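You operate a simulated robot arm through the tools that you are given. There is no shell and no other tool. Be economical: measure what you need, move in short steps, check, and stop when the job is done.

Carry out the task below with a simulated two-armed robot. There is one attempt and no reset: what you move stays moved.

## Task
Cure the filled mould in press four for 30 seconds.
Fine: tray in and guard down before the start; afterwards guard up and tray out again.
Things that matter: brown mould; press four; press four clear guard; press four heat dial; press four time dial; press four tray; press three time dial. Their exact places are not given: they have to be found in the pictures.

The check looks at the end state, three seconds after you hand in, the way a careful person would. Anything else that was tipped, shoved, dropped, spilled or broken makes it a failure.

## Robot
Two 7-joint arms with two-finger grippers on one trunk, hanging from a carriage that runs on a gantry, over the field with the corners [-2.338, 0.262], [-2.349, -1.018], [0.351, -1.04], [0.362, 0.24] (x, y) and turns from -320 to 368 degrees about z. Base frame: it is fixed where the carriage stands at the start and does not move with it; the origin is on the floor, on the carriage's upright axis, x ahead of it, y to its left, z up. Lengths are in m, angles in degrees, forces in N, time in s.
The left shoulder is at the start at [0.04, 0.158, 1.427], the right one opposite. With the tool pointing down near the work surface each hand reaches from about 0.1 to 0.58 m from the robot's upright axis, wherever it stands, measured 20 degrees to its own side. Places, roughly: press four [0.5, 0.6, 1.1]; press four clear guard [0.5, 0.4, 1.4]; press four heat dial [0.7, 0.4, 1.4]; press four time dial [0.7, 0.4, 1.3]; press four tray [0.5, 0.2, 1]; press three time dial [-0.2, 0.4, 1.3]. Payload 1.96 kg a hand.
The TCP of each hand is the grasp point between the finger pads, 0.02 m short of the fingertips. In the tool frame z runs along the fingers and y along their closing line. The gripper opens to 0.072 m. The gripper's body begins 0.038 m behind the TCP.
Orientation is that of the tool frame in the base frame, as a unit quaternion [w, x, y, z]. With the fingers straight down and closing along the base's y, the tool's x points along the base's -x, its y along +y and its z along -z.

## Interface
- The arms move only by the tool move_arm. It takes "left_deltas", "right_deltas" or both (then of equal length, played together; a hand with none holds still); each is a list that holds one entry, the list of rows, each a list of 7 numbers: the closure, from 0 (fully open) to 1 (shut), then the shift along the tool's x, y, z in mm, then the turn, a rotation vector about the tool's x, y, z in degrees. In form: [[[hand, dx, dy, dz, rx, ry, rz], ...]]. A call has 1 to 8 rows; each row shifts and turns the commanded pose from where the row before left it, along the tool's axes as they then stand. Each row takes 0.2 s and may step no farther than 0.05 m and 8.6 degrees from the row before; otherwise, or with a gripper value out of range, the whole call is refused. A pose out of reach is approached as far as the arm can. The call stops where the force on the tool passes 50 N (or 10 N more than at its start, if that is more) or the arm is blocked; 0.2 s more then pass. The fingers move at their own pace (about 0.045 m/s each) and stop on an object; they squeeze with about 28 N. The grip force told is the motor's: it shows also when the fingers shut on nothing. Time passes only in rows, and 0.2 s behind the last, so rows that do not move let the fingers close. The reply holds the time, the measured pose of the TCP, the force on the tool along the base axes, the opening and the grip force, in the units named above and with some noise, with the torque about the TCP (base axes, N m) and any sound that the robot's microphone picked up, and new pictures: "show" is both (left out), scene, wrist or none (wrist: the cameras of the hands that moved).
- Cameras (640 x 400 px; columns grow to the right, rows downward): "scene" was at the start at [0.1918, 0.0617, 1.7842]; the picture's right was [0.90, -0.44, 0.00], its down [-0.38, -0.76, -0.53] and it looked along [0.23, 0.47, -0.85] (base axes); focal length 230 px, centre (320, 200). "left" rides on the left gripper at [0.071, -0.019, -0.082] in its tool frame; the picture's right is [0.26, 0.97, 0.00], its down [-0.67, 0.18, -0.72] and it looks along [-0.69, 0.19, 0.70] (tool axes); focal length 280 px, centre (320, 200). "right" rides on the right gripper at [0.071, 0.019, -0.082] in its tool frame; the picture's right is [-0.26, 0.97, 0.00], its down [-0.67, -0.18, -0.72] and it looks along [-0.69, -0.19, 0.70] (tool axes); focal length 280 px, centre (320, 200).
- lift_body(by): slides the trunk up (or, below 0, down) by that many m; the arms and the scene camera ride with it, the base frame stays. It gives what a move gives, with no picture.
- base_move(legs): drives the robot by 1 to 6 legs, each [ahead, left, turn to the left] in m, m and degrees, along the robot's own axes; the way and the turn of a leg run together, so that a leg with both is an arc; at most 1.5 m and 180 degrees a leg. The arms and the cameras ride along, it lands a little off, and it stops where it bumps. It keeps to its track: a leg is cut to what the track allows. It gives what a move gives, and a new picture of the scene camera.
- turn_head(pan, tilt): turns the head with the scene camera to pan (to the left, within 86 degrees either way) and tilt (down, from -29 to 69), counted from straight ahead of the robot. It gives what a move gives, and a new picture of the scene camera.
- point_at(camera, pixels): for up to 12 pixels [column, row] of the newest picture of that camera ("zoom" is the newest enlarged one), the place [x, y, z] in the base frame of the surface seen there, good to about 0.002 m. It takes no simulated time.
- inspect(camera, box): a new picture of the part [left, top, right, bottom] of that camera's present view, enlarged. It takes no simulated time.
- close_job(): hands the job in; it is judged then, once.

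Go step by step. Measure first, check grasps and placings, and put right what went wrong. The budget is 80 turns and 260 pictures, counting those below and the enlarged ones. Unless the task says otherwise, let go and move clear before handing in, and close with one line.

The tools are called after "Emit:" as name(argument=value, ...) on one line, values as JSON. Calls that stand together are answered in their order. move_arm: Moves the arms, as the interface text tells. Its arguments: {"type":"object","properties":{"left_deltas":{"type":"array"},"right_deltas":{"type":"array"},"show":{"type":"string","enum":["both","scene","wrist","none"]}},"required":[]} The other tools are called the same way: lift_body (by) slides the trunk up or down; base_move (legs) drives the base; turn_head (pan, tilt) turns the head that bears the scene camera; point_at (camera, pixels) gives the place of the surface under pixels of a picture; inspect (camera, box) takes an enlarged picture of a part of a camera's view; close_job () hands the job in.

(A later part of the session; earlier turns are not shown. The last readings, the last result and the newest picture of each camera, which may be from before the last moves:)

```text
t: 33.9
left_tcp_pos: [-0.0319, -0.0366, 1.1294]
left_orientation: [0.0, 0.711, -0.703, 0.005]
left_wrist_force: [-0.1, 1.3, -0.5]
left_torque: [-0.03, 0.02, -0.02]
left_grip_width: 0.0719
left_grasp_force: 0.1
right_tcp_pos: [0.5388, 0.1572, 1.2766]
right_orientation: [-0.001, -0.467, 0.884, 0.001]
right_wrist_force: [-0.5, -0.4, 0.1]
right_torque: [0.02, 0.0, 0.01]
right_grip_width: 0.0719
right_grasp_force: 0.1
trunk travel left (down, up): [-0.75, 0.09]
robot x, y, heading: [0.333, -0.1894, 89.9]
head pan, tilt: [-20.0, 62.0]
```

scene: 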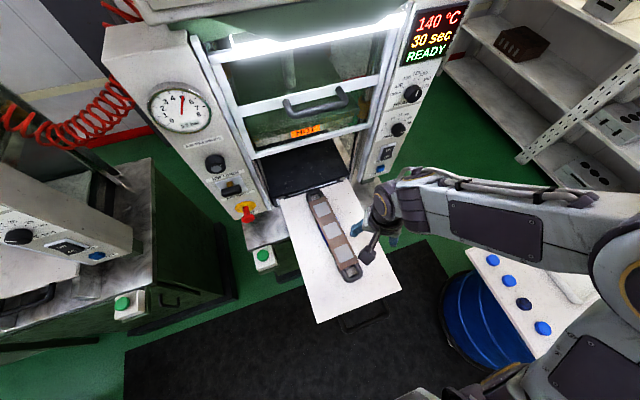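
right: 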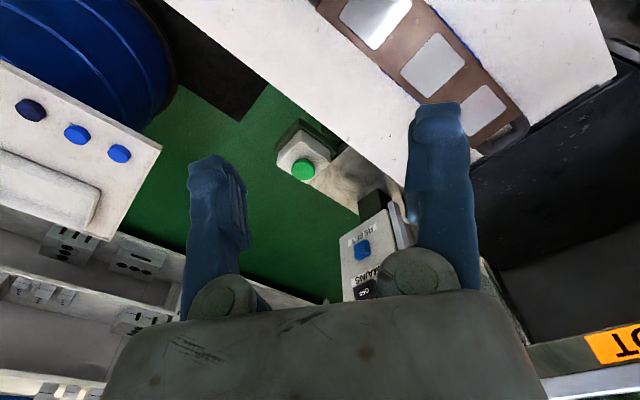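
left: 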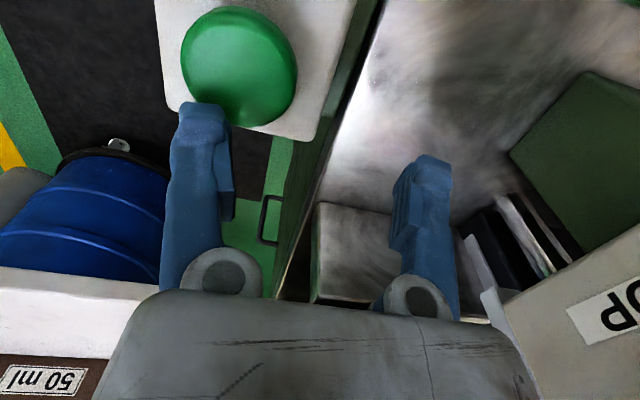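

The roll proceeds toward closing along y; 56° remain. Then I'll shift over the handle.

Emit:
move_arm(right_deltas=[[[0, 0, 0, 0, 0, 0, 8], [0, 0, 0, 0, 0, 0, 8], [0, 0, 0, 0, 0, 0, 8], [0, 0, 0, 0, 0, 0, 8], [0, 0, 0, 0, 0, 0, 8], [0, 0, 0, 0, 0, 0, 8], [0, 0, 0, 0, 0, 0, 8]]], show="none")

Emit:
move_arm(right_deltas=[[[0, 10, -36, 20, 0, 0, 0], [0, 10, -36, 20, 0, 0, 0], [0, 10, -36, 20, 0, 0, 0], [0, 10, -36, 20, 0, 0, 0], [0, 10, -36, 20, 0, 0, 0], [0, 0, 0, 40, 0, 0, 0], [0, 0, 0, 30, 0, 0, 0]]])

```text
t: 35.5
left_tcp_pos: [-0.0314, -0.0347, 1.13]
left_orientation: [-0.001, 0.71, -0.704, 0.005]
left_wrist_force: [-0.4, -0.5, -0.3]
left_torque: [-0.04, 0.01, 0.01]
left_grip_width: 0.0719
left_grasp_force: 0.0
right_tcp_pos: [0.5378, 0.1564, 1.2765]
right_orientation: [-0.001, 0.003, 1.0, 0.0]
right_wrist_force: [0.1, 0.7, -0.6]
right_torque: [-0.02, -0.02, 0.01]
right_grip_width: 0.0722
right_grasp_force: 0.0
trunk travel left (down, up): [-0.75, 0.09]
robot x, y, heading: [0.334, -0.19, 89.8]
head pan, tilt: [-20.0, 62.0]
```

```text
t: 37.1
left_tcp_pos: [-0.0313, -0.0361, 1.1289]
left_orientation: [-0.001, 0.711, -0.703, 0.004]
left_wrist_force: [-0.4, 0.1, 0.3]
left_torque: [0.02, -0.02, 0.02]
left_grip_width: 0.0721
left_grasp_force: 0.0
right_tcp_pos: [0.514, 0.0694, 1.1553]
right_orientation: [-0.002, 0.002, 1.0, 0.001]
right_wrist_force: [-0.4, -0.1, 0.4]
right_torque: [0.02, 0.0, -0.04]
right_grip_width: 0.0721
right_grasp_force: 0.0
right hand out of reach, approached as far as the arm can: row 3, 4, 5
trunk travel left (down, up): [-0.75, 0.09]
robot x, y, heading: [0.3348, -0.1882, 90.0]
head pan, tilt: [-20.0, 62.0]
```

scene: 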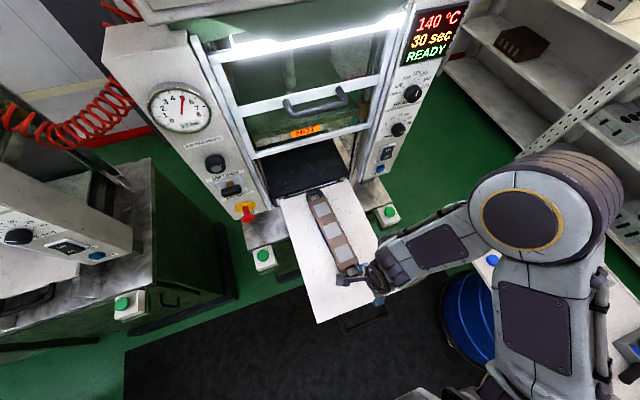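
right: 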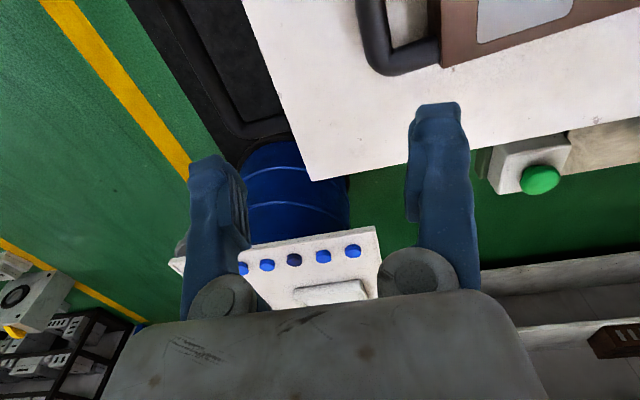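

The hand stops short near the body; I'll back the base 0.12 m and then look down at the handle.

Emit:
base_move(legs=[[-0.12, 0, 0]])

Emit:
inspect(camera="right", box=[0, 0, 640, 400])

```text
t: 38.4
left_tcp_pos: [-0.0326, -0.157, 1.1294]
left_orientation: [-0.001, 0.711, -0.703, 0.004]
left_wrist_force: [0.1, 0.0, -0.1]
left_torque: [0.0, -0.01, 0.0]
left_grip_width: 0.072
left_grasp_force: 0.1
right_tcp_pos: [0.5134, -0.0516, 1.1559]
right_orientation: [-0.002, 0.001, 1.0, -0.001]
right_wrist_force: [-0.7, -0.1, 0.3]
right_torque: [0.0, -0.03, -0.03]
right_grip_width: 0.0721
right_grasp_force: 0.1
trunk travel left (down, up): [-0.75, 0.09]
robot x, y, heading: [0.3353, -0.3076, 89.8]
head pan, tilt: [-20.0, 62.0]
```

scene: 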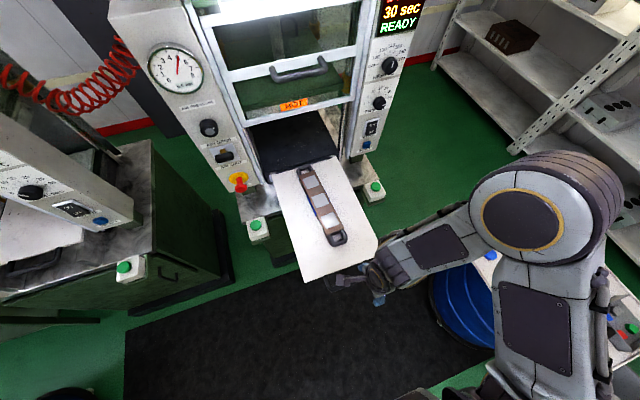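

```text
1.00 times, centred on (320, 200) of right (not enlarged: the box is as wide or as high as the picture)
```

zoom: 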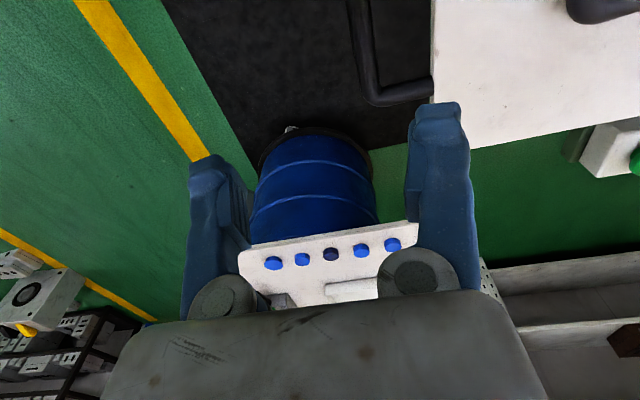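

Emit:
point_at(camera="right", pixels=[[360, 30], [365, 60], [372, 85], [385, 97], [410, 92], [432, 60], [432, 130], [358, 8]])

```text
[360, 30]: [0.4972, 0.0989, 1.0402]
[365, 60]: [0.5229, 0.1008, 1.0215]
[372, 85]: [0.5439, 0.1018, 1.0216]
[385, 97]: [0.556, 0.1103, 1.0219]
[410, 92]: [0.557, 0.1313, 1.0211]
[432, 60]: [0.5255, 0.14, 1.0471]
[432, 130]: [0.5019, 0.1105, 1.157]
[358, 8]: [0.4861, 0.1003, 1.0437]
```

Those pixels refer to the older picture; I'll ask on the zoom picture.

Emit:
point_at(camera="zoom", pixels=[[360, 30], [365, 60], [372, 85], [385, 97], [410, 92], [434, 60], [358, 8], [352, 5]])

```text
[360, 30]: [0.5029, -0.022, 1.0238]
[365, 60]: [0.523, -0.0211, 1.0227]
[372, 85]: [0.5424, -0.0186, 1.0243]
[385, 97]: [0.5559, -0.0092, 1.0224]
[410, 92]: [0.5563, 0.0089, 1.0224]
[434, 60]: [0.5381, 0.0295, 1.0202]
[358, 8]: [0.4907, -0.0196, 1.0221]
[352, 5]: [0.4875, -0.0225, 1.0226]
```

Bar centre is about y −0.021, z 1.016. With half-closed fingers I'll shift over x 0.495 and come down.

Emit:
move_arm(right_deltas=[[[0.45, 18, 30, 0, 0, 0, 0], [0.45, 0, 0, 40, 0, 0, 0], [0.45, 0, 0, 40, 0, 0, 0], [0.45, 0, 0, 40, 0, 0, 0], [0.45, 0, 0, 21, 0, 0, 0], [1, 0, 0, 0, 0, 0, 0], [1, 0, 0, 0, 0, 0, 0]]])

```text
t: 40.0
left_tcp_pos: [-0.0324, -0.1573, 1.1303]
left_orientation: [-0.001, 0.711, -0.703, 0.004]
left_wrist_force: [-0.3, 0.7, 0.5]
left_torque: [0.01, -0.04, -0.01]
left_grip_width: 0.0719
left_grasp_force: 0.0
right_tcp_pos: [0.4946, -0.0215, 1.0132]
right_orientation: [-0.002, 0.001, 1.0, -0.001]
right_wrist_force: [-0.1, 2.2, -5.4]
right_torque: [0.05, -0.08, 0.07]
right_grip_width: 0.008
right_grasp_force: 16.4
trunk travel left (down, up): [-0.75, 0.09]
robot x, y, heading: [0.3361, -0.3051, 89.7]
head pan, tilt: [-20.0, 62.0]
```

scene: 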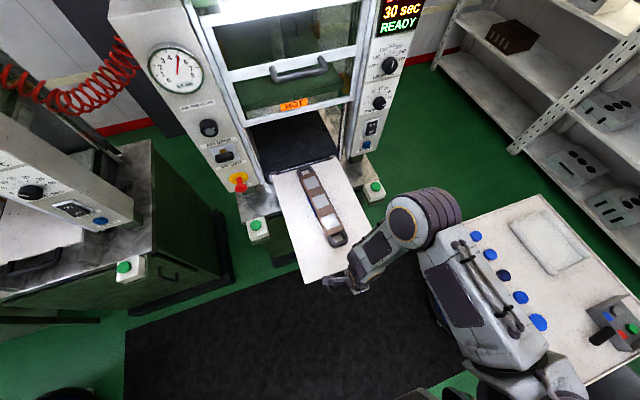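
right: 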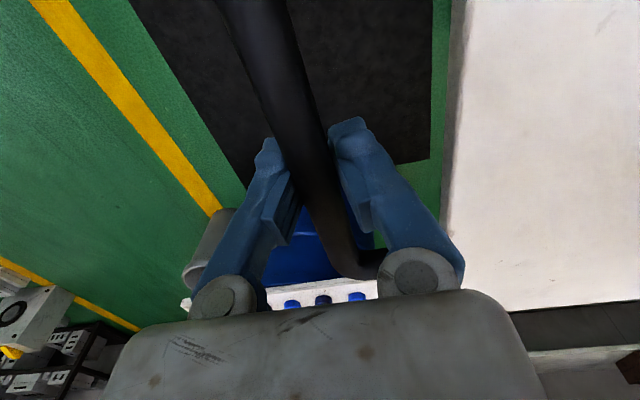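

The fingers hold the bar (8 mm). Push the tray in slowly and watch.

Emit:
move_arm(right_deltas=[[[1, 0, 5, 0, 0, 0, 0], [1, 0, 15, 0, 0, 0, 0], [1, 0, 22, 0, 0, 0, 0], [1, 0, 25, 0, 0, 0, 0], [1, 0, 25, 0, 0, 0, 0], [1, 0, 25, 0, 0, 0, 0], [1, 0, 20, 0, 0, 0, 0], [1, 0, 10, 0, 0, 0, 0]]])

```text
t: 41.8
left_tcp_pos: [-0.0325, -0.1601, 1.1295]
left_orientation: [0.001, 0.711, -0.704, 0.004]
left_wrist_force: [-0.1, 0.1, 0.0]
left_torque: [0.01, 0.0, 0.0]
left_grip_width: 0.0719
left_grasp_force: 0.0
right_tcp_pos: [0.4965, 0.1231, 1.0134]
right_orientation: [-0.003, 0.002, 1.0, -0.001]
right_wrist_force: [3.0, -1.3, -40.3]
right_torque: [0.0, -0.22, 0.05]
right_grip_width: 0.0078
right_grasp_force: 35.3
trunk travel left (down, up): [-0.75, 0.09]
robot x, y, heading: [0.3354, -0.31, 89.7]
head pan, tilt: [-20.0, 62.0]
```

scene: 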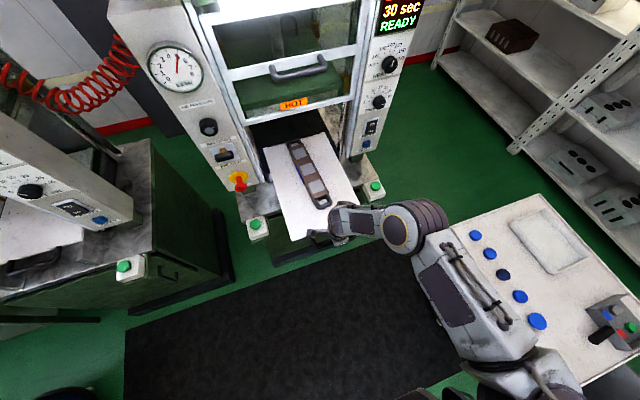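
right: 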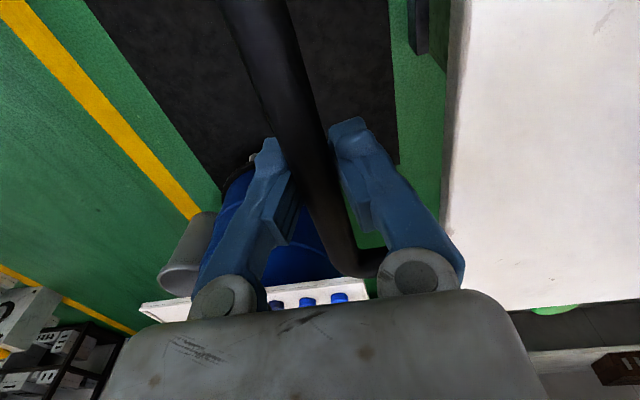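

The tray and mould slide in well; a 40 N downward pull says to lower 3 mm. I push on.

Emit:
move_arm(right_deltas=[[[1, 0, 0, 3, 0, 0, 0], [1, 0, 15, 0, 0, 0, 0], [1, 0, 22, 0, 0, 0, 0], [1, 0, 22, 0, 0, 0, 0], [1, 0, 12, 0, 0, 0, 0], [1, 0, 0, 0, 0, 0, 0]]], show="scene")

```text
t: 43.2
left_tcp_pos: [-0.0329, -0.1573, 1.1294]
left_orientation: [-0.001, 0.712, -0.702, 0.005]
left_wrist_force: [0.0, -0.4, -0.2]
left_torque: [-0.02, 0.0, -0.01]
left_grip_width: 0.0718
left_grasp_force: 0.0
right_tcp_pos: [0.4964, 0.1968, 1.0103]
right_orientation: [-0.002, 0.001, 1.0, 0.0]
right_wrist_force: [1.6, -1.1, -1.4]
right_torque: [-0.03, -0.04, 0.02]
right_grip_width: 0.0061
right_grasp_force: 35.1
trunk travel left (down, up): [-0.75, 0.09]
robot x, y, heading: [0.3358, -0.3077, 89.8]
head pan, tilt: [-20.0, 62.0]
```

scene: 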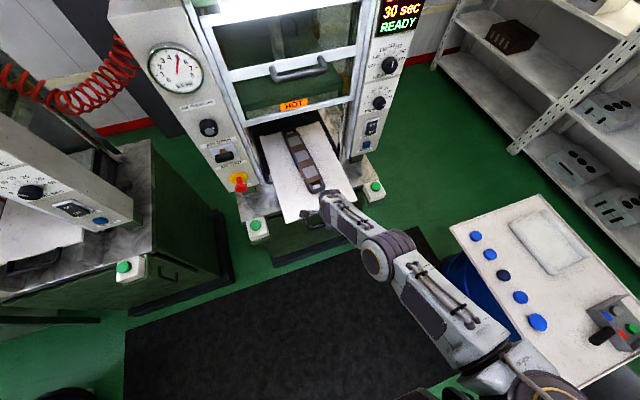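

Good, forces are small. Drive the base 0.10 m forward with the tray in hand.

Emit:
base_move(legs=[[0.09, 0, 0]])

```text
t: 44.3
left_tcp_pos: [-0.032, -0.0705, 1.1283]
left_orientation: [0.0, 0.71, -0.704, 0.003]
left_wrist_force: [0.1, 0.6, 0.4]
left_torque: [0.01, 0.03, 0.0]
left_grip_width: 0.0719
left_grasp_force: 0.1
right_tcp_pos: [0.4979, 0.2815, 1.0114]
right_orientation: [-0.002, 0.002, 1.0, 0.0]
right_wrist_force: [-1.2, 2.6, -16.6]
right_torque: [0.04, -0.05, 0.16]
right_grip_width: 0.0059
right_grasp_force: 35.5
trunk travel left (down, up): [-0.75, 0.09]
robot x, y, heading: [0.3364, -0.2221, 89.5]
head pan, tilt: [-20.0, 62.0]
```

scene: 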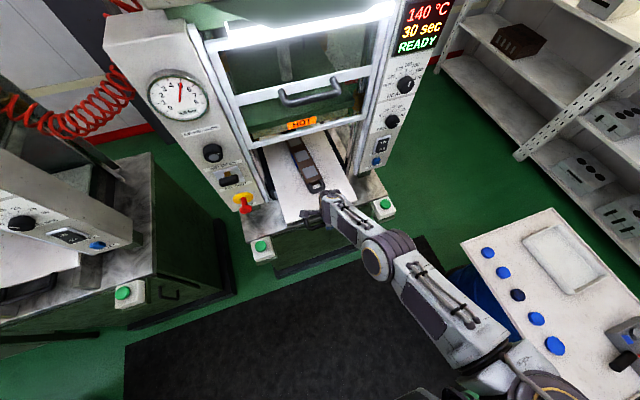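

Tray front edge is about y 0.335 now and it still slides freely. Another 0.06 m.

Emit:
base_move(legs=[[0.06, 0, 0]])

Emit:
inspect(camera="scene", box=[220, 90, 400, 260])

```text
t: 45.2
left_tcp_pos: [-0.0307, -0.0089, 1.1295]
left_orientation: [0.0, 0.71, -0.704, 0.004]
left_wrist_force: [0.3, -0.7, -0.4]
left_torque: [-0.01, 0.01, -0.01]
left_grip_width: 0.0718
left_grasp_force: 0.1
right_tcp_pos: [0.4968, 0.3416, 1.0102]
right_orientation: [-0.002, 0.002, 1.0, 0.0]
right_wrist_force: [-2.2, 2.5, -12.8]
right_torque: [0.0, 0.04, 0.17]
right_grip_width: 0.0058
right_grasp_force: 34.0
trunk travel left (down, up): [-0.75, 0.09]
robot x, y, heading: [0.3391, -0.1632, 89.8]
head pan, tilt: [-20.0, 62.0]
```

scene: 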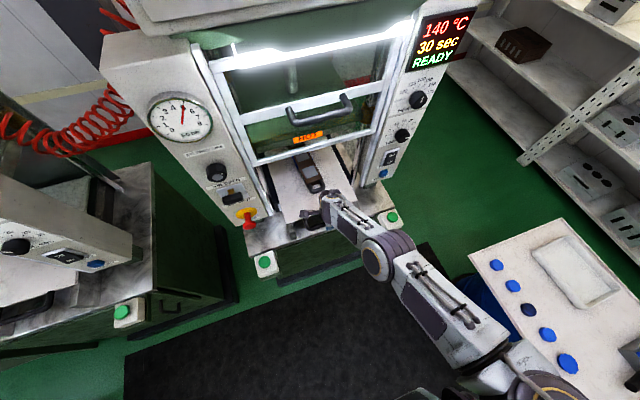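

```text
2.35 times, centred on (310, 175) of scene
```

zoom: 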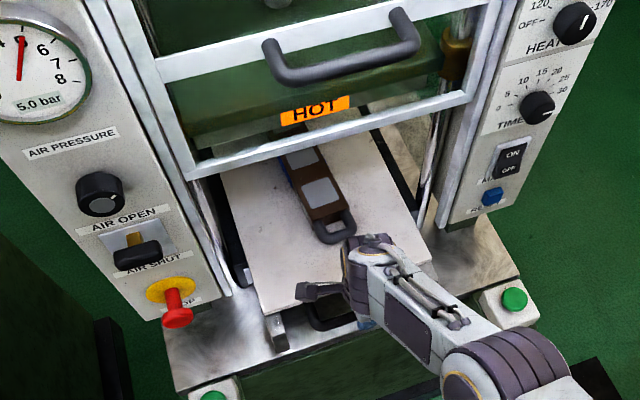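

Still moving freely. I'll check the guard's lower rail against the hand before going deeper.

Emit:
point_at(camera="zoom", pixels=[[340, 132], [230, 162], [440, 102], [340, 62], [345, 230], [265, 300], [370, 240], [280, 320], [450, 50], [400, 15]])

```text
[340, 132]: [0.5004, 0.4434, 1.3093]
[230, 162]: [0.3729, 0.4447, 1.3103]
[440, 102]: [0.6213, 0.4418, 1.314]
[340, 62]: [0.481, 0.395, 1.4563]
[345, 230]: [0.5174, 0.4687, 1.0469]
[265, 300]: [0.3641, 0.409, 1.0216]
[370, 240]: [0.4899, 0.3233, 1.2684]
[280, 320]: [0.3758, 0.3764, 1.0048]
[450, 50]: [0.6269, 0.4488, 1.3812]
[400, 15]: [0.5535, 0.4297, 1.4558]
```

Guard rail bottom is z ≈ 1.30, the wrist top ≈ 1.27. I'll push on by the arm in small steps until a stop is felt.

Emit:
move_arm(right_deltas=[[[1, 0, 10, 0, 0, 0, 0], [1, 0, 10, 0, 0, 0, 0], [1, 0, 8, 0, 0, 0, 0], [1, 0, 8, 0, 0, 0, 0], [1, 0, 8, 0, 0, 0, 0]]], show="scene")

```text
t: 46.2
left_tcp_pos: [-0.0313, -0.011, 1.1293]
left_orientation: [0.0, 0.71, -0.704, 0.004]
left_wrist_force: [0.6, 0.3, 0.1]
left_torque: [-0.02, 0.0, 0.02]
left_grip_width: 0.072
left_grasp_force: 0.1
right_tcp_pos: [0.4983, 0.3496, 1.0155]
right_orientation: [-0.002, 0.001, 1.0, -0.007]
right_wrist_force: [-3.6, 2.1, -26.2]
right_torque: [-0.01, 0.33, 0.07]
right_grip_width: 0.0091
right_grasp_force: 36.9
right hand out of reach, approached as far as the arm can: row 1, 2, 3, 4
trunk travel left (down, up): [-0.75, 0.09]
robot x, y, heading: [0.3346, -0.1634, 89.7]
head pan, tilt: [-20.0, 62.0]
stopped in row 4 (right hand): the force on the tool passed its limit at 65 N (the readings are from after the stop); the commanded pose is now the measured one
```

scene: 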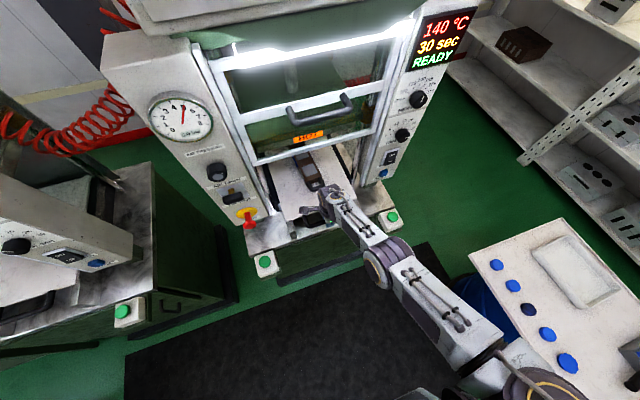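

The arm ran out of reach (not a stop). I'll relax back, lower, and drive the base forward.

Emit:
move_arm(right_deltas=[[[1, 0, -4, 4, 0, 0, 0], [1, 0, -4, 0, 0, 0, 0]]], show="none")

Emit:
base_move(legs=[[0.05, 0, 0]])

```text
t: 46.8
left_tcp_pos: [-0.0322, -0.0111, 1.1304]
left_orientation: [0.0, 0.71, -0.704, 0.004]
left_wrist_force: [-0.5, 0.8, 0.0]
left_torque: [-0.03, -0.02, 0.01]
left_grip_width: 0.072
left_grasp_force: 0.1
right_tcp_pos: [0.4992, 0.3457, 1.0164]
right_orientation: [-0.003, 0.002, 1.0, -0.003]
right_wrist_force: [-8.7, -0.6, 1.1]
right_torque: [-0.05, 0.51, 0.04]
right_grip_width: 0.0087
right_grasp_force: 36.7
trunk travel left (down, up): [-0.75, 0.09]
robot x, y, heading: [0.3379, -0.1612, 90.0]
head pan, tilt: [-20.0, 62.0]
```

```text
t: 47.8
left_tcp_pos: [-0.0314, 0.0248, 1.1298]
left_orientation: [0.0, 0.709, -0.705, 0.004]
left_wrist_force: [0.5, -0.2, -0.4]
left_torque: [-0.02, -0.02, 0.0]
left_grip_width: 0.072
left_grasp_force: 0.1
right_tcp_pos: [0.501, 0.3712, 1.0093]
right_orientation: [-0.002, 0.002, 1.0, -0.02]
right_wrist_force: [-1.0, -4.8, -1.9]
right_torque: [-0.02, 0.06, 0.08]
right_grip_width: 0.006
right_grasp_force: 34.6
trunk travel left (down, up): [-0.75, 0.09]
robot x, y, heading: [0.3373, -0.1311, 89.6]
head pan, tilt: [-20.0, 62.0]
stopped in leg 1: the force on the tool passed its limit at 94 N (the readings are from after the stop); the commanded pose is now the measured one
```

scene: 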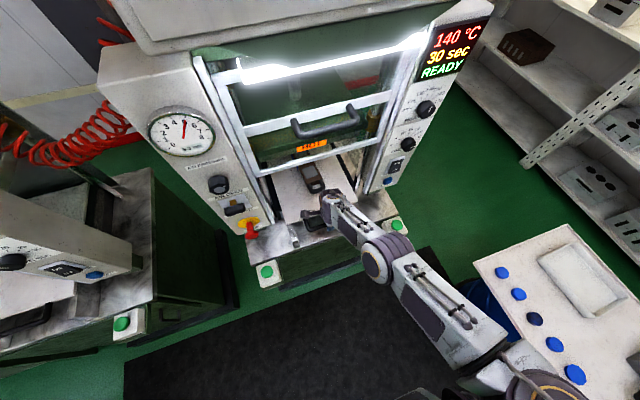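

The push met a firm stop at bar y ≈ 0.371 (≈0.39 m travel), likely the tray's end stop. I'll look closely.

Emit:
inspect(camera="scene", box=[230, 110, 410, 250])

Emit:
inspect(camera="right", box=[0, 0, 640, 400])

```text
2.86 times, centred on (320, 180) of scene
```

zoom: 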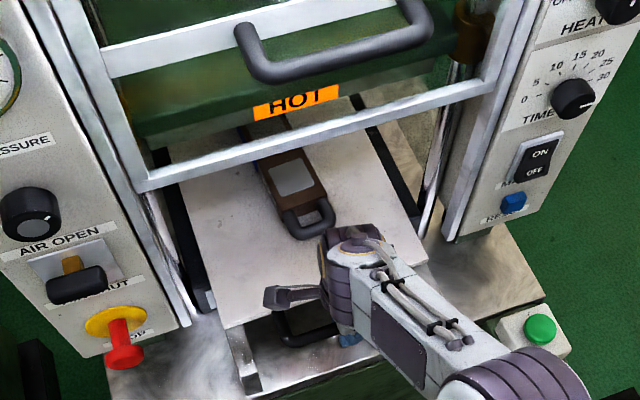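

```text
1.00 times, centred on (320, 200) of right (not enlarged: the box is as wide or as high as the picture)
```

zoom: 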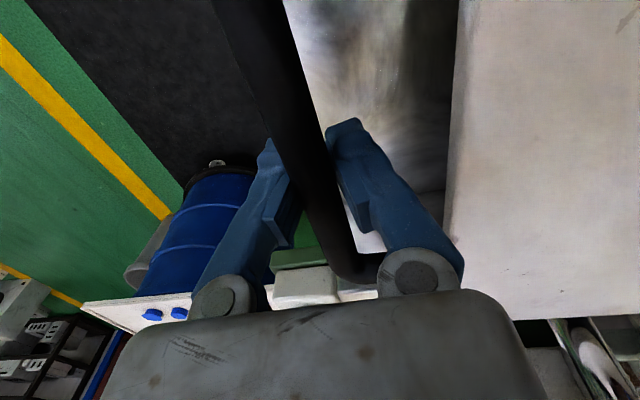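

I'll confirm the stop with gentle arm pushes.

Emit:
move_arm(right_deltas=[[[1, 0, 4, -1, 0, 0, 0], [1, 0, 4, 0, 0, 0, 0], [1, 0, 4, 0, 0, 0, 0], [1, 0, 4, 0, 0, 0, 0], [1, 0, 4, 0, 0, 0, 0]]], show="none")

```text
t: 49.0
left_tcp_pos: [-0.0327, 0.0186, 1.1285]
left_orientation: [0.001, 0.709, -0.705, 0.006]
left_wrist_force: [0.7, -0.4, -0.4]
left_torque: [0.01, 0.01, 0.02]
left_grip_width: 0.072
left_grasp_force: 0.0
right_tcp_pos: [0.5004, 0.3723, 1.0083]
right_orientation: [-0.001, 0.001, 1.0, -0.023]
right_wrist_force: [-3.2, -35.4, -21.1]
right_torque: [0.2, 0.08, 0.19]
right_grip_width: 0.0058
right_grasp_force: 33.6
right hand out of reach, approached as far as the arm can: row 3, 4, 5
trunk travel left (down, up): [-0.75, 0.09]
robot x, y, heading: [0.3332, -0.1273, 89.7]
head pan, tilt: [-20.0, 62.0]
```

It holds at y 0.372 with 35 N, so the tray is on its stop. Release, lift and pull the hand back for a clear look.

Emit:
move_arm(right_deltas=[[[0.4, 0, -8, 0, 0, 0, 0], [0.4, 0, 0, 0, 0, 0, 0], [0.4, 0, 0, -25, 0, 0, 0], [0.4, 0, 0, -35, 0, 0, 0], [0.4, 0, -40, 0, 0, 0, 0], [0.4, 0, -45, 0, 0, 0, 0], [0.4, 0, -45, -10, 0, 0, 0], [0.4, -40, -20, -10, 0, 0, 0]]])

Emit:
inspect(camera="scene", box=[230, 110, 410, 250])

```text
t: 50.8
left_tcp_pos: [-0.0301, 0.0251, 1.1291]
left_orientation: [0.0, 0.709, -0.705, 0.003]
left_wrist_force: [0.0, 0.5, 0.7]
left_torque: [-0.06, 0.0, -0.01]
left_grip_width: 0.0718
left_grasp_force: 0.0
right_tcp_pos: [0.5398, 0.2278, 1.0998]
right_orientation: [-0.002, 0.002, 1.0, -0.016]
right_wrist_force: [0.2, -0.4, 1.0]
right_torque: [0.0, -0.03, 0.02]
right_grip_width: 0.0433
right_grasp_force: 0.1
right hand out of reach, approached as far as the arm can: row 1
trunk travel left (down, up): [-0.75, 0.09]
robot x, y, heading: [0.3363, -0.1223, 89.7]
head pan, tilt: [-20.0, 62.0]
```

scene: 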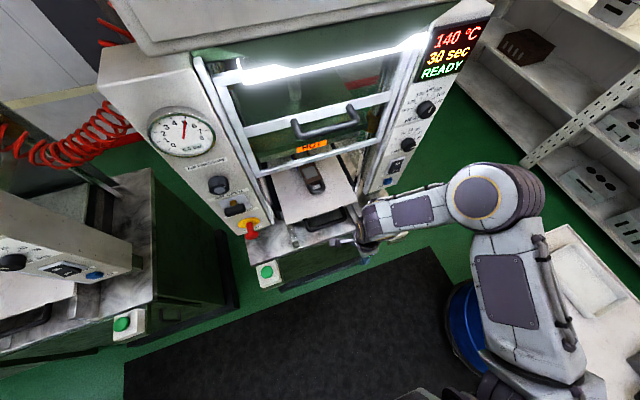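
right: 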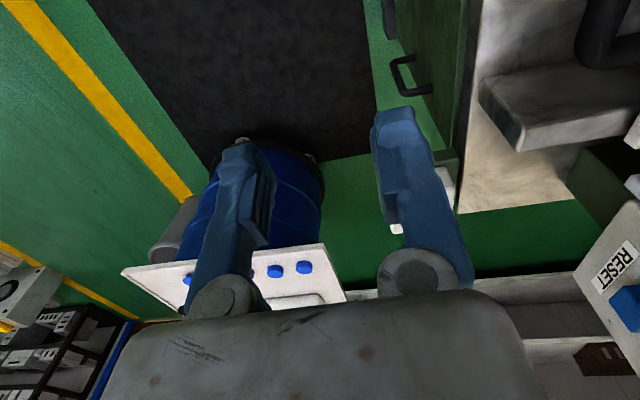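

```text
2.86 times, centred on (320, 180) of scene
```

zoom: 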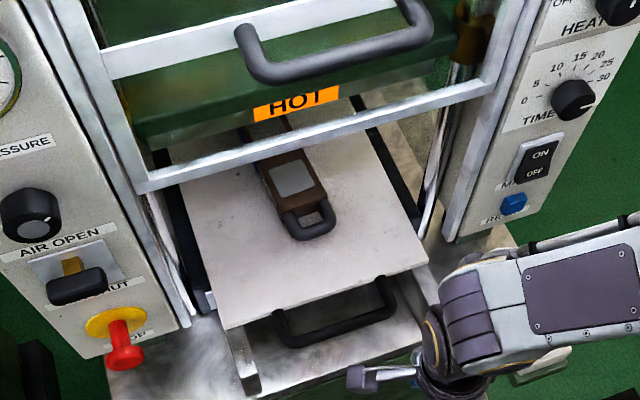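

Emit:
point_at(camera="zoom", pixels=[[225, 325], [420, 262], [340, 330], [330, 225], [245, 370], [300, 375], [430, 290], [180, 250], [210, 295], [345, 280]])

Emit:
turn_head(pan=-20, tilt=48)

```text
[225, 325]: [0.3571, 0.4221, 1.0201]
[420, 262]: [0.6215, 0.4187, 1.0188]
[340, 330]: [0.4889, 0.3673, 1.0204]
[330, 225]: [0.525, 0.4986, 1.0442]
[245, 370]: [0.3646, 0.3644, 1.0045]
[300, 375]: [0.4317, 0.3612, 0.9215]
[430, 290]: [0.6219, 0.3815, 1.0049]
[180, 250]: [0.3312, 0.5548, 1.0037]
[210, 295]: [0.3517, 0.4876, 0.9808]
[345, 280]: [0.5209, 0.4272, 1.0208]
```

```text
t: 51.5
left_tcp_pos: [-0.0304, 0.0254, 1.1295]
left_orientation: [0.0, 0.71, -0.704, 0.005]
left_wrist_force: [-0.2, -0.3, 0.0]
left_torque: [0.0, 0.01, 0.03]
left_grip_width: 0.0721
left_grasp_force: 0.1
right_tcp_pos: [0.5422, 0.2287, 1.1005]
right_orientation: [-0.002, 0.0, 1.0, -0.018]
right_wrist_force: [0.0, -0.1, -0.1]
right_torque: [0.04, -0.03, -0.01]
right_grip_width: 0.0434
right_grasp_force: 0.1
trunk travel left (down, up): [-0.75, 0.09]
robot x, y, heading: [0.3378, -0.1255, 89.8]
head pan, tilt: [-20.0, 48.0]
```

scene: 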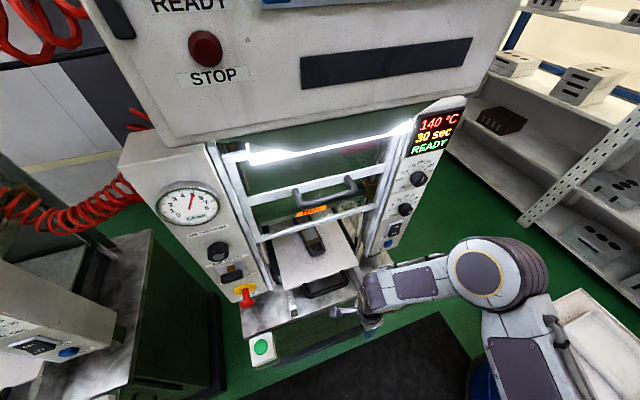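

The tray front is evenly at y 0.42 on its stop, mould inside. Next the guard handle (bar y ≈ 0.393, z ≈ 1.45, x 0.43–0.555): raise the right hand and turn it to point at the press with fingers closing vertically.

Emit:
move_arm(right_deltas=[[[0, 10, 0, -45, 0, 0, 0], [0, 10, 0, -45, 0, 0, 0], [0, 10, 0, -45, 0, 0, 0], [0, 10, 0, -45, 0, 0, 0], [0, 0, 0, 0, -8.5, 0, 0], [0, 0, 0, 0, -8.5, 0, 0], [0, 0, 0, 0, -8.5, 0, 0], [0, 0, 0, 0, -8.5, 0, 0]]], show="none")

Emit:
move_arm(right_deltas=[[[0, 0, 0, 0, -8.5, 0, 0], [0, 0, 0, 0, -8.5, 0, 0], [0, 0, 0, 0, -8.5, 0, 0], [0, 0, 0, 0, -8.5, 0, 0], [0, 0, 0, 0, -8.5, 0, 0], [0, 0, 0, 0, -8.5, 0, 0], [0, 0, 0, 0, -5, 0, 0]]])

```text
t: 53.3
left_tcp_pos: [-0.0312, 0.0263, 1.1296]
left_orientation: [0.0, 0.709, -0.705, 0.004]
left_wrist_force: [1.1, -0.2, 0.1]
left_torque: [0.0, -0.01, -0.02]
left_grip_width: 0.072
left_grasp_force: 0.0
right_tcp_pos: [0.5023, 0.2341, 1.2787]
right_orientation: [-0.002, 0.004, 0.961, 0.277]
right_wrist_force: [-0.2, -0.5, -0.7]
right_torque: [0.0, -0.01, -0.01]
right_grip_width: 0.0718
right_grasp_force: 0.0
trunk travel left (down, up): [-0.75, 0.09]
robot x, y, heading: [0.3375, -0.1299, 89.6]
head pan, tilt: [-20.0, 48.0]
```

```text
t: 54.9
left_tcp_pos: [-0.0302, 0.0257, 1.1297]
left_orientation: [-0.001, 0.709, -0.705, 0.004]
left_wrist_force: [0.2, 0.3, -0.1]
left_torque: [0.0, 0.02, -0.02]
left_grip_width: 0.0721
left_grasp_force: 0.0
right_tcp_pos: [0.5018, 0.2345, 1.279]
right_orientation: [-0.001, 0.002, 0.938, 0.346]
right_wrist_force: [0.4, -0.3, 0.4]
right_torque: [-0.02, 0.0, 0.02]
right_grip_width: 0.0721
right_grasp_force: 0.0
right hand out of reach, approached as far as the arm can: row 2, 3, 4, 5, 6, 7
trunk travel left (down, up): [-0.75, 0.09]
robot x, y, heading: [0.3333, -0.1283, 89.6]
head pan, tilt: [-20.0, 48.0]
```

scene: 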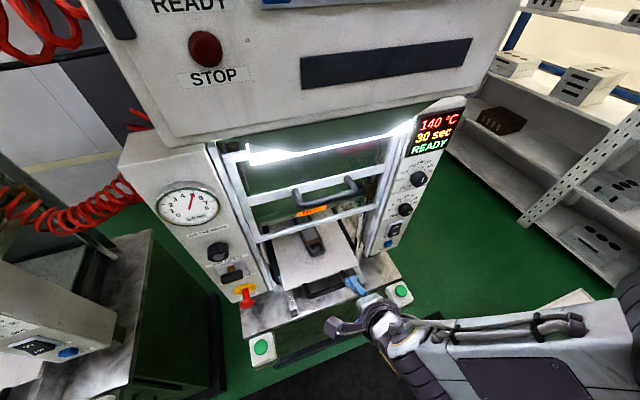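
right: 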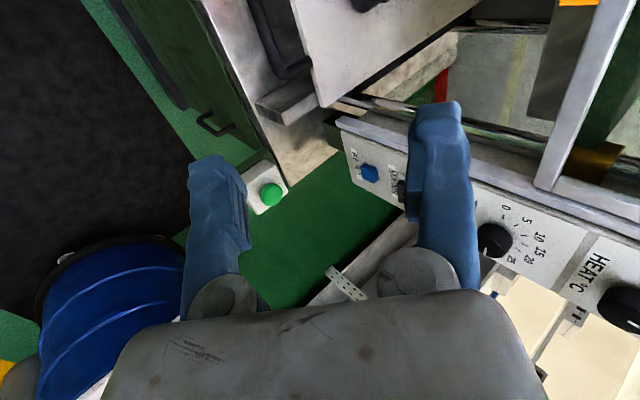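

The tilt stalled near the body. I'll back the base 0.13 m, extend the arm and finish the tilt.

Emit:
base_move(legs=[[-0.13, 0, 0]])

Emit:
move_arm(right_deltas=[[[0, 0, 31, 26, 0, 0, 0], [0, 0, 31, 26, 0, 0, 0], [0, 0, 31, 26, -8, 0, 0], [0, 0, 0, 0, -8, 0, 0], [0, 0, 0, 0, -8, 0, 0], [0, 0, 0, 0, -8, 0, 0], [0, 0, 0, 0, -8, 0, 0], [0, 0, 0, 0, -7.5, 0, 0]]])

```text
t: 56.2
left_tcp_pos: [-0.0322, -0.1091, 1.1298]
left_orientation: [0.0, 0.711, -0.704, 0.004]
left_wrist_force: [0.1, -0.3, -0.8]
left_torque: [0.01, 0.0, 0.01]
left_grip_width: 0.0721
left_grasp_force: 0.0
right_tcp_pos: [0.5, 0.1002, 1.2787]
right_orientation: [-0.002, 0.001, 0.938, 0.347]
right_wrist_force: [-0.2, 0.1, 0.6]
right_torque: [0.02, 0.01, -0.01]
right_grip_width: 0.0721
right_grasp_force: 0.1
trunk travel left (down, up): [-0.75, 0.09]
robot x, y, heading: [0.336, -0.2581, 89.8]
head pan, tilt: [-20.0, 48.0]
```

scene: 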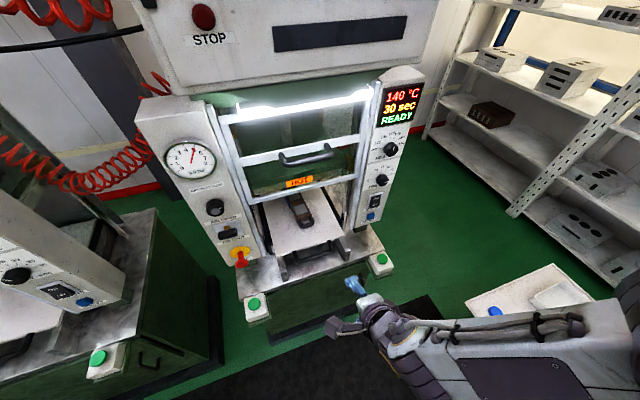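

```text
t: 58.0
left_tcp_pos: [-0.0308, -0.1093, 1.1292]
left_orientation: [-0.001, 0.711, -0.703, 0.005]
left_wrist_force: [0.5, -0.6, 0.5]
left_torque: [-0.02, 0.0, 0.01]
left_grip_width: 0.0716
left_grasp_force: 0.0
right_tcp_pos: [0.5007, 0.222, 1.2802]
right_orientation: [0.0, 0.001, 0.719, 0.695]
right_wrist_force: [-0.4, 0.0, -0.5]
right_torque: [0.03, -0.01, 0.0]
right_grip_width: 0.0723
right_grasp_force: 0.0
trunk travel left (down, up): [-0.75, 0.09]
robot x, y, heading: [0.3328, -0.2626, 89.7]
head pan, tilt: [-20.0, 48.0]
```

scene: 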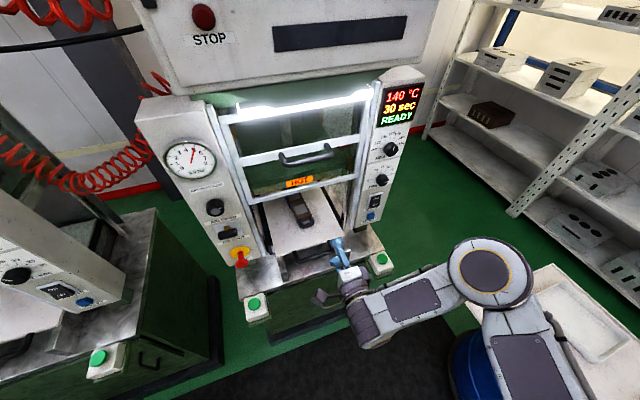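
right: 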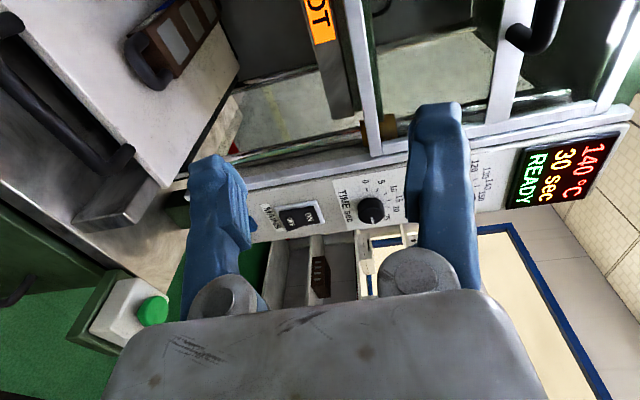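

The hand now points at the press with a vertical closing line. Measure the guard handle bar again.

Emit:
inspect(camera="scene", box=[265, 130, 345, 180])

Emit:
point_at(camera="zoom", pixels=[[180, 240], [250, 243], [320, 232], [390, 215], [320, 222], [320, 245], [320, 252], [460, 205]])

```text
8.00 times, centred on (305, 155) of scene
```

zoom: 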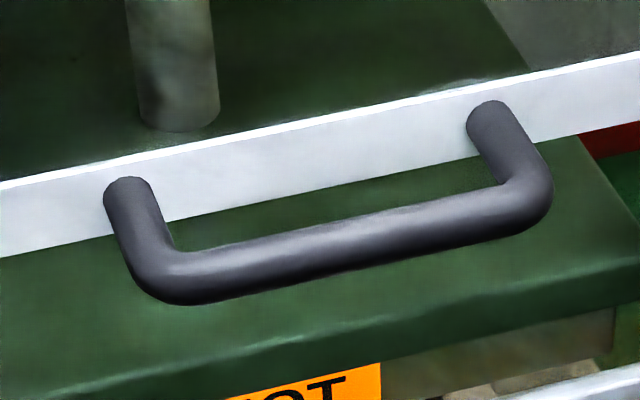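

```text
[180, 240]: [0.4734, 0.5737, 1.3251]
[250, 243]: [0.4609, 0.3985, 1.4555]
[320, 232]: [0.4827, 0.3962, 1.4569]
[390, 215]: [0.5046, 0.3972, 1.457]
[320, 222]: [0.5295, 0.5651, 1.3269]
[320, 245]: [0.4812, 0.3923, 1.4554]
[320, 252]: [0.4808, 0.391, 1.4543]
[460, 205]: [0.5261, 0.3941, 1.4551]
```

Bar centre ≈ (0.494, 0.397, 1.450). Raise and approach.

Emit:
move_arm(right_deltas=[[[0, 3, 43, 0, 0, 0, 0], [0, 3, 43, 0, 0, 0, 0], [0, 0, 43, 0, 0, 0, 0], [0, 0, 42, 0, 0, 0, 0], [0, 0, 0, 40, 0, 0, 0], [0, 0, 0, 40, 0, 0, 0], [0, 0, 0, 40, 0, 0, 0]]], show="both")

```text
t: 59.6
left_tcp_pos: [-0.0325, -0.1092, 1.1303]
left_orientation: [-0.001, 0.711, -0.703, 0.004]
left_wrist_force: [0.4, 0.0, 0.8]
left_torque: [0.01, -0.04, 0.02]
left_grip_width: 0.0718
left_grasp_force: 0.2
right_tcp_pos: [0.4962, 0.3492, 1.4474]
right_orientation: [0.0, 0.002, 0.719, 0.695]
right_wrist_force: [-0.1, -0.5, 0.5]
right_torque: [0.02, -0.02, 0.04]
right_grip_width: 0.0719
right_grasp_force: 0.0
trunk travel left (down, up): [-0.75, 0.09]
robot x, y, heading: [0.3367, -0.2622, 89.9]
head pan, tilt: [-20.0, 48.0]
```

scene: 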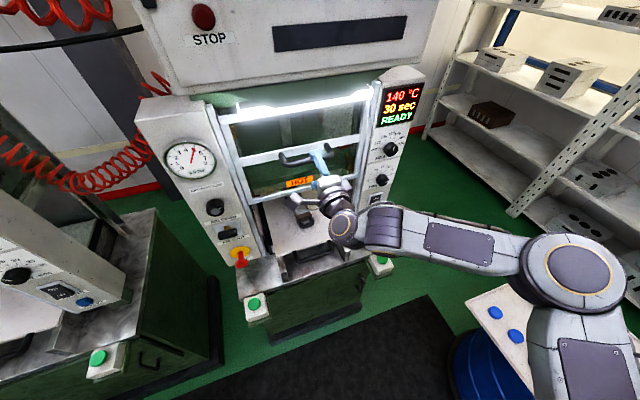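
right: 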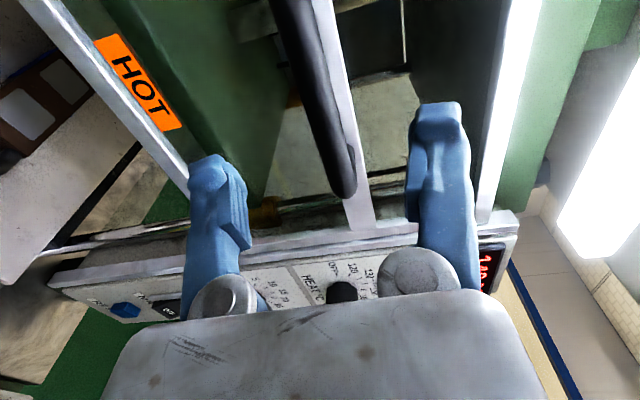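

The bar lies centred between the fingers. Advance 43 mm and close.

Emit:
move_arm(right_deltas=[[[0, 0, 2, 22, 0, 0, 0], [0, 0, 0, 21, 0, 0, 0], [1, 0, 0, 0, 0, 0, 0], [1, 0, 0, 0, 0, 0, 0], [1, 0, 0, 0, 0, 0, 0], [1, 0, 0, 0, 0, 0, 0]]], show="wrist")

```text
t: 61.0
left_tcp_pos: [-0.0326, -0.1095, 1.1296]
left_orientation: [0.0, 0.711, -0.703, 0.005]
left_wrist_force: [-0.5, -0.7, 0.0]
left_torque: [0.02, 0.0, -0.01]
left_grip_width: 0.0721
left_grasp_force: 0.0
right_tcp_pos: [0.4959, 0.3903, 1.449]
right_orientation: [0.0, 0.002, 0.719, 0.695]
right_wrist_force: [-0.9, 1.4, 1.8]
right_torque: [0.03, -0.18, -0.01]
right_grip_width: 0.0136
right_grasp_force: 24.0
trunk travel left (down, up): [-0.75, 0.09]
robot x, y, heading: [0.3347, -0.2621, 89.7]
head pan, tilt: [-20.0, 48.0]
```

right: 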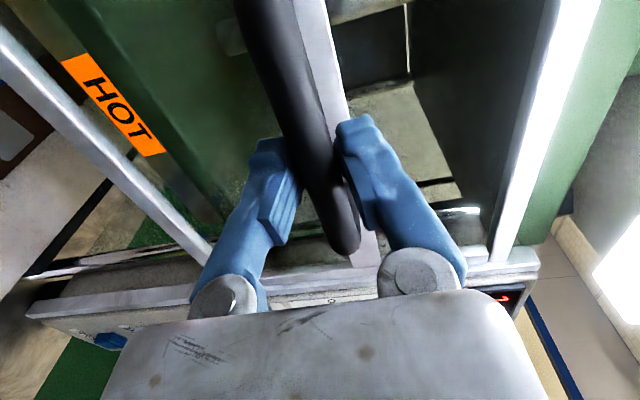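

Held (13.6 mm). Draw the guard down in small steps.

Emit:
move_arm(right_deltas=[[[1, 0, -10, 0.3, 0, 0, 0], [1, 0, -20, 0.7, 0, 0, 0], [1, 0, -25, 0.85, 0, 0, 0], [1, 0, -25, 0.85, 0, 0, 0], [1, 0, -25, 0.85, 0, 0, 0], [1, 0, -25, 0.85, 0, 0, 0], [1, 0, -20, 0.7, 0, 0, 0], [1, 0, -10, 0.3, 0, 0, 0]]], show="scene")

```text
t: 62.8
left_tcp_pos: [-0.0318, -0.107, 1.1298]
left_orientation: [-0.001, 0.711, -0.703, 0.003]
left_wrist_force: [0.4, -1.8, -0.1]
left_torque: [0.0, 0.01, 0.03]
left_grip_width: 0.072
left_grasp_force: 0.0
right_tcp_pos: [0.4956, 0.3939, 1.2899]
right_orientation: [-0.001, 0.002, 0.718, 0.696]
right_wrist_force: [0.9, 18.3, 2.2]
right_torque: [0.02, -0.31, -0.23]
right_grip_width: 0.0102
right_grasp_force: 37.5
trunk travel left (down, up): [-0.75, 0.09]
robot x, y, heading: [0.3384, -0.2586, 89.9]
head pan, tilt: [-20.0, 48.0]
```

scene: 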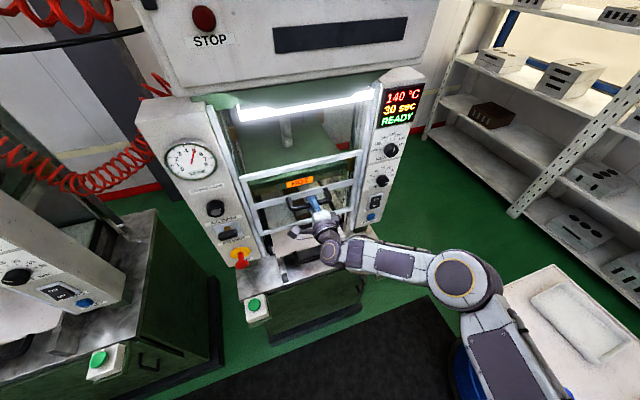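

The guard follows well. Continue down by ~0.1 m until its stop.

Emit:
move_arm(right_deltas=[[[1, 0, -15, 2.5, 0, 0, 0], [1, 0, -20, 0.7, 0, 0, 0], [1, 0, -20, 0.7, 0, 0, 0], [1, 0, -15, 0.5, 0, 0, 0], [1, 0, -10, 0.3, 0, 0, 0], [1, 0, -10, 0.3, 0, 0, 0], [1, 0, -10, 0.3, 0, 0, 0]]], show="scene")

Emit:
inspect(camera="scene", box=[220, 130, 400, 290])

```text
t: 64.4
left_tcp_pos: [-0.0304, -0.1058, 1.1301]
left_orientation: [-0.002, 0.71, -0.704, 0.003]
left_wrist_force: [-0.7, -0.5, 0.1]
left_torque: [-0.01, -0.02, -0.01]
left_grip_width: 0.072
left_grasp_force: 0.1
right_tcp_pos: [0.4946, 0.3948, 1.1907]
right_orientation: [-0.001, 0.002, 0.718, 0.696]
right_wrist_force: [3.4, 20.5, 2.2]
right_torque: [0.06, 0.1, -0.05]
right_grip_width: 0.0097
right_grasp_force: 37.2
trunk travel left (down, up): [-0.75, 0.09]
robot x, y, heading: [0.3337, -0.2622, 89.7]
head pan, tilt: [-20.0, 48.0]
```

scene: 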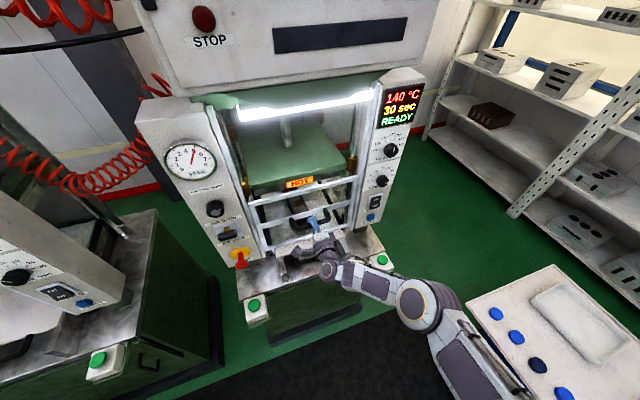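

```text
2.50 times, centred on (310, 210) of scene
```

zoom: 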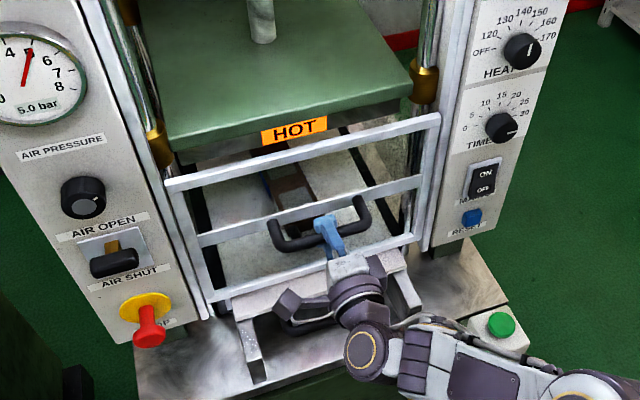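

The guard's bottom rail is about z 1.05 now; a few more mm down to the stop.

Emit:
move_arm(right_deltas=[[[1, 0, -6, 1, 0, 0, 0], [1, 0, -6, 0, 0, 0, 0], [1, 0, -6, 0, 0, 0, 0], [1, 0, -6, 0, 0, 0, 0], [1, 0, -6, 0, 0, 0, 0], [1, 0, -6, 0, 0, 0, 0]]], show="scene")

Emit:
inspect(camera="scene", box=[220, 130, 400, 290])

```text
t: 65.0
left_tcp_pos: [-0.0308, -0.1078, 1.1285]
left_orientation: [-0.001, 0.71, -0.704, 0.004]
left_wrist_force: [-0.3, -0.1, 0.4]
left_torque: [0.01, 0.0, -0.01]
left_grip_width: 0.0719
left_grasp_force: 0.0
right_tcp_pos: [0.4952, 0.397, 1.188]
right_orientation: [-0.002, 0.005, 0.711, 0.703]
right_wrist_force: [2.0, -0.2, 11.7]
right_torque: [0.02, -0.29, 0.3]
right_grip_width: 0.0083
right_grasp_force: 35.9
trunk travel left (down, up): [-0.75, 0.09]
robot x, y, heading: [0.3331, -0.2626, 89.8]
head pan, tilt: [-20.0, 48.0]
stopped in row 2 (right hand): the force on the tool passed its limit at 61 N (the readings are from after the stop); the commanded pose is now the measured one
```

scene: 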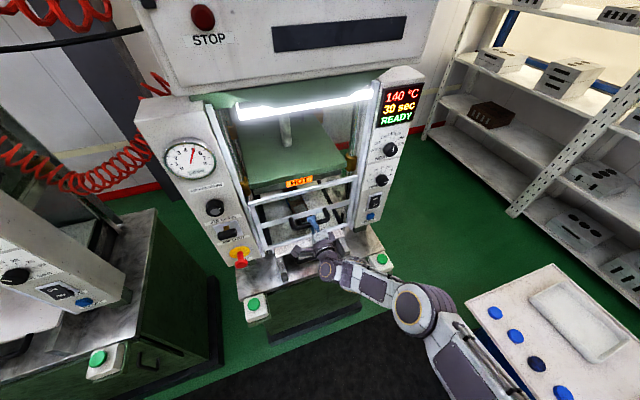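

```text
2.50 times, centred on (310, 210) of scene
```

zoom: 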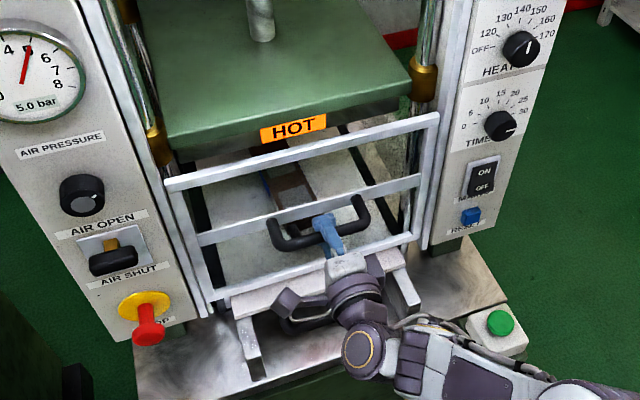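

Emit:
point_at(camera="zoom", pixels=[[270, 271], [230, 285], [400, 240], [210, 300], [265, 330], [240, 300], [395, 255], [300, 142]])

```text
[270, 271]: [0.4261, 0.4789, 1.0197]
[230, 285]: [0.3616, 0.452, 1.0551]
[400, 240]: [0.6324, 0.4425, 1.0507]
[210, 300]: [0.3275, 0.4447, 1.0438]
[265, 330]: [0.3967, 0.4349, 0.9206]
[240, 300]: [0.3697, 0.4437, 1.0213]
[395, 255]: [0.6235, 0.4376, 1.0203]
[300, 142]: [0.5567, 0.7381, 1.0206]
```

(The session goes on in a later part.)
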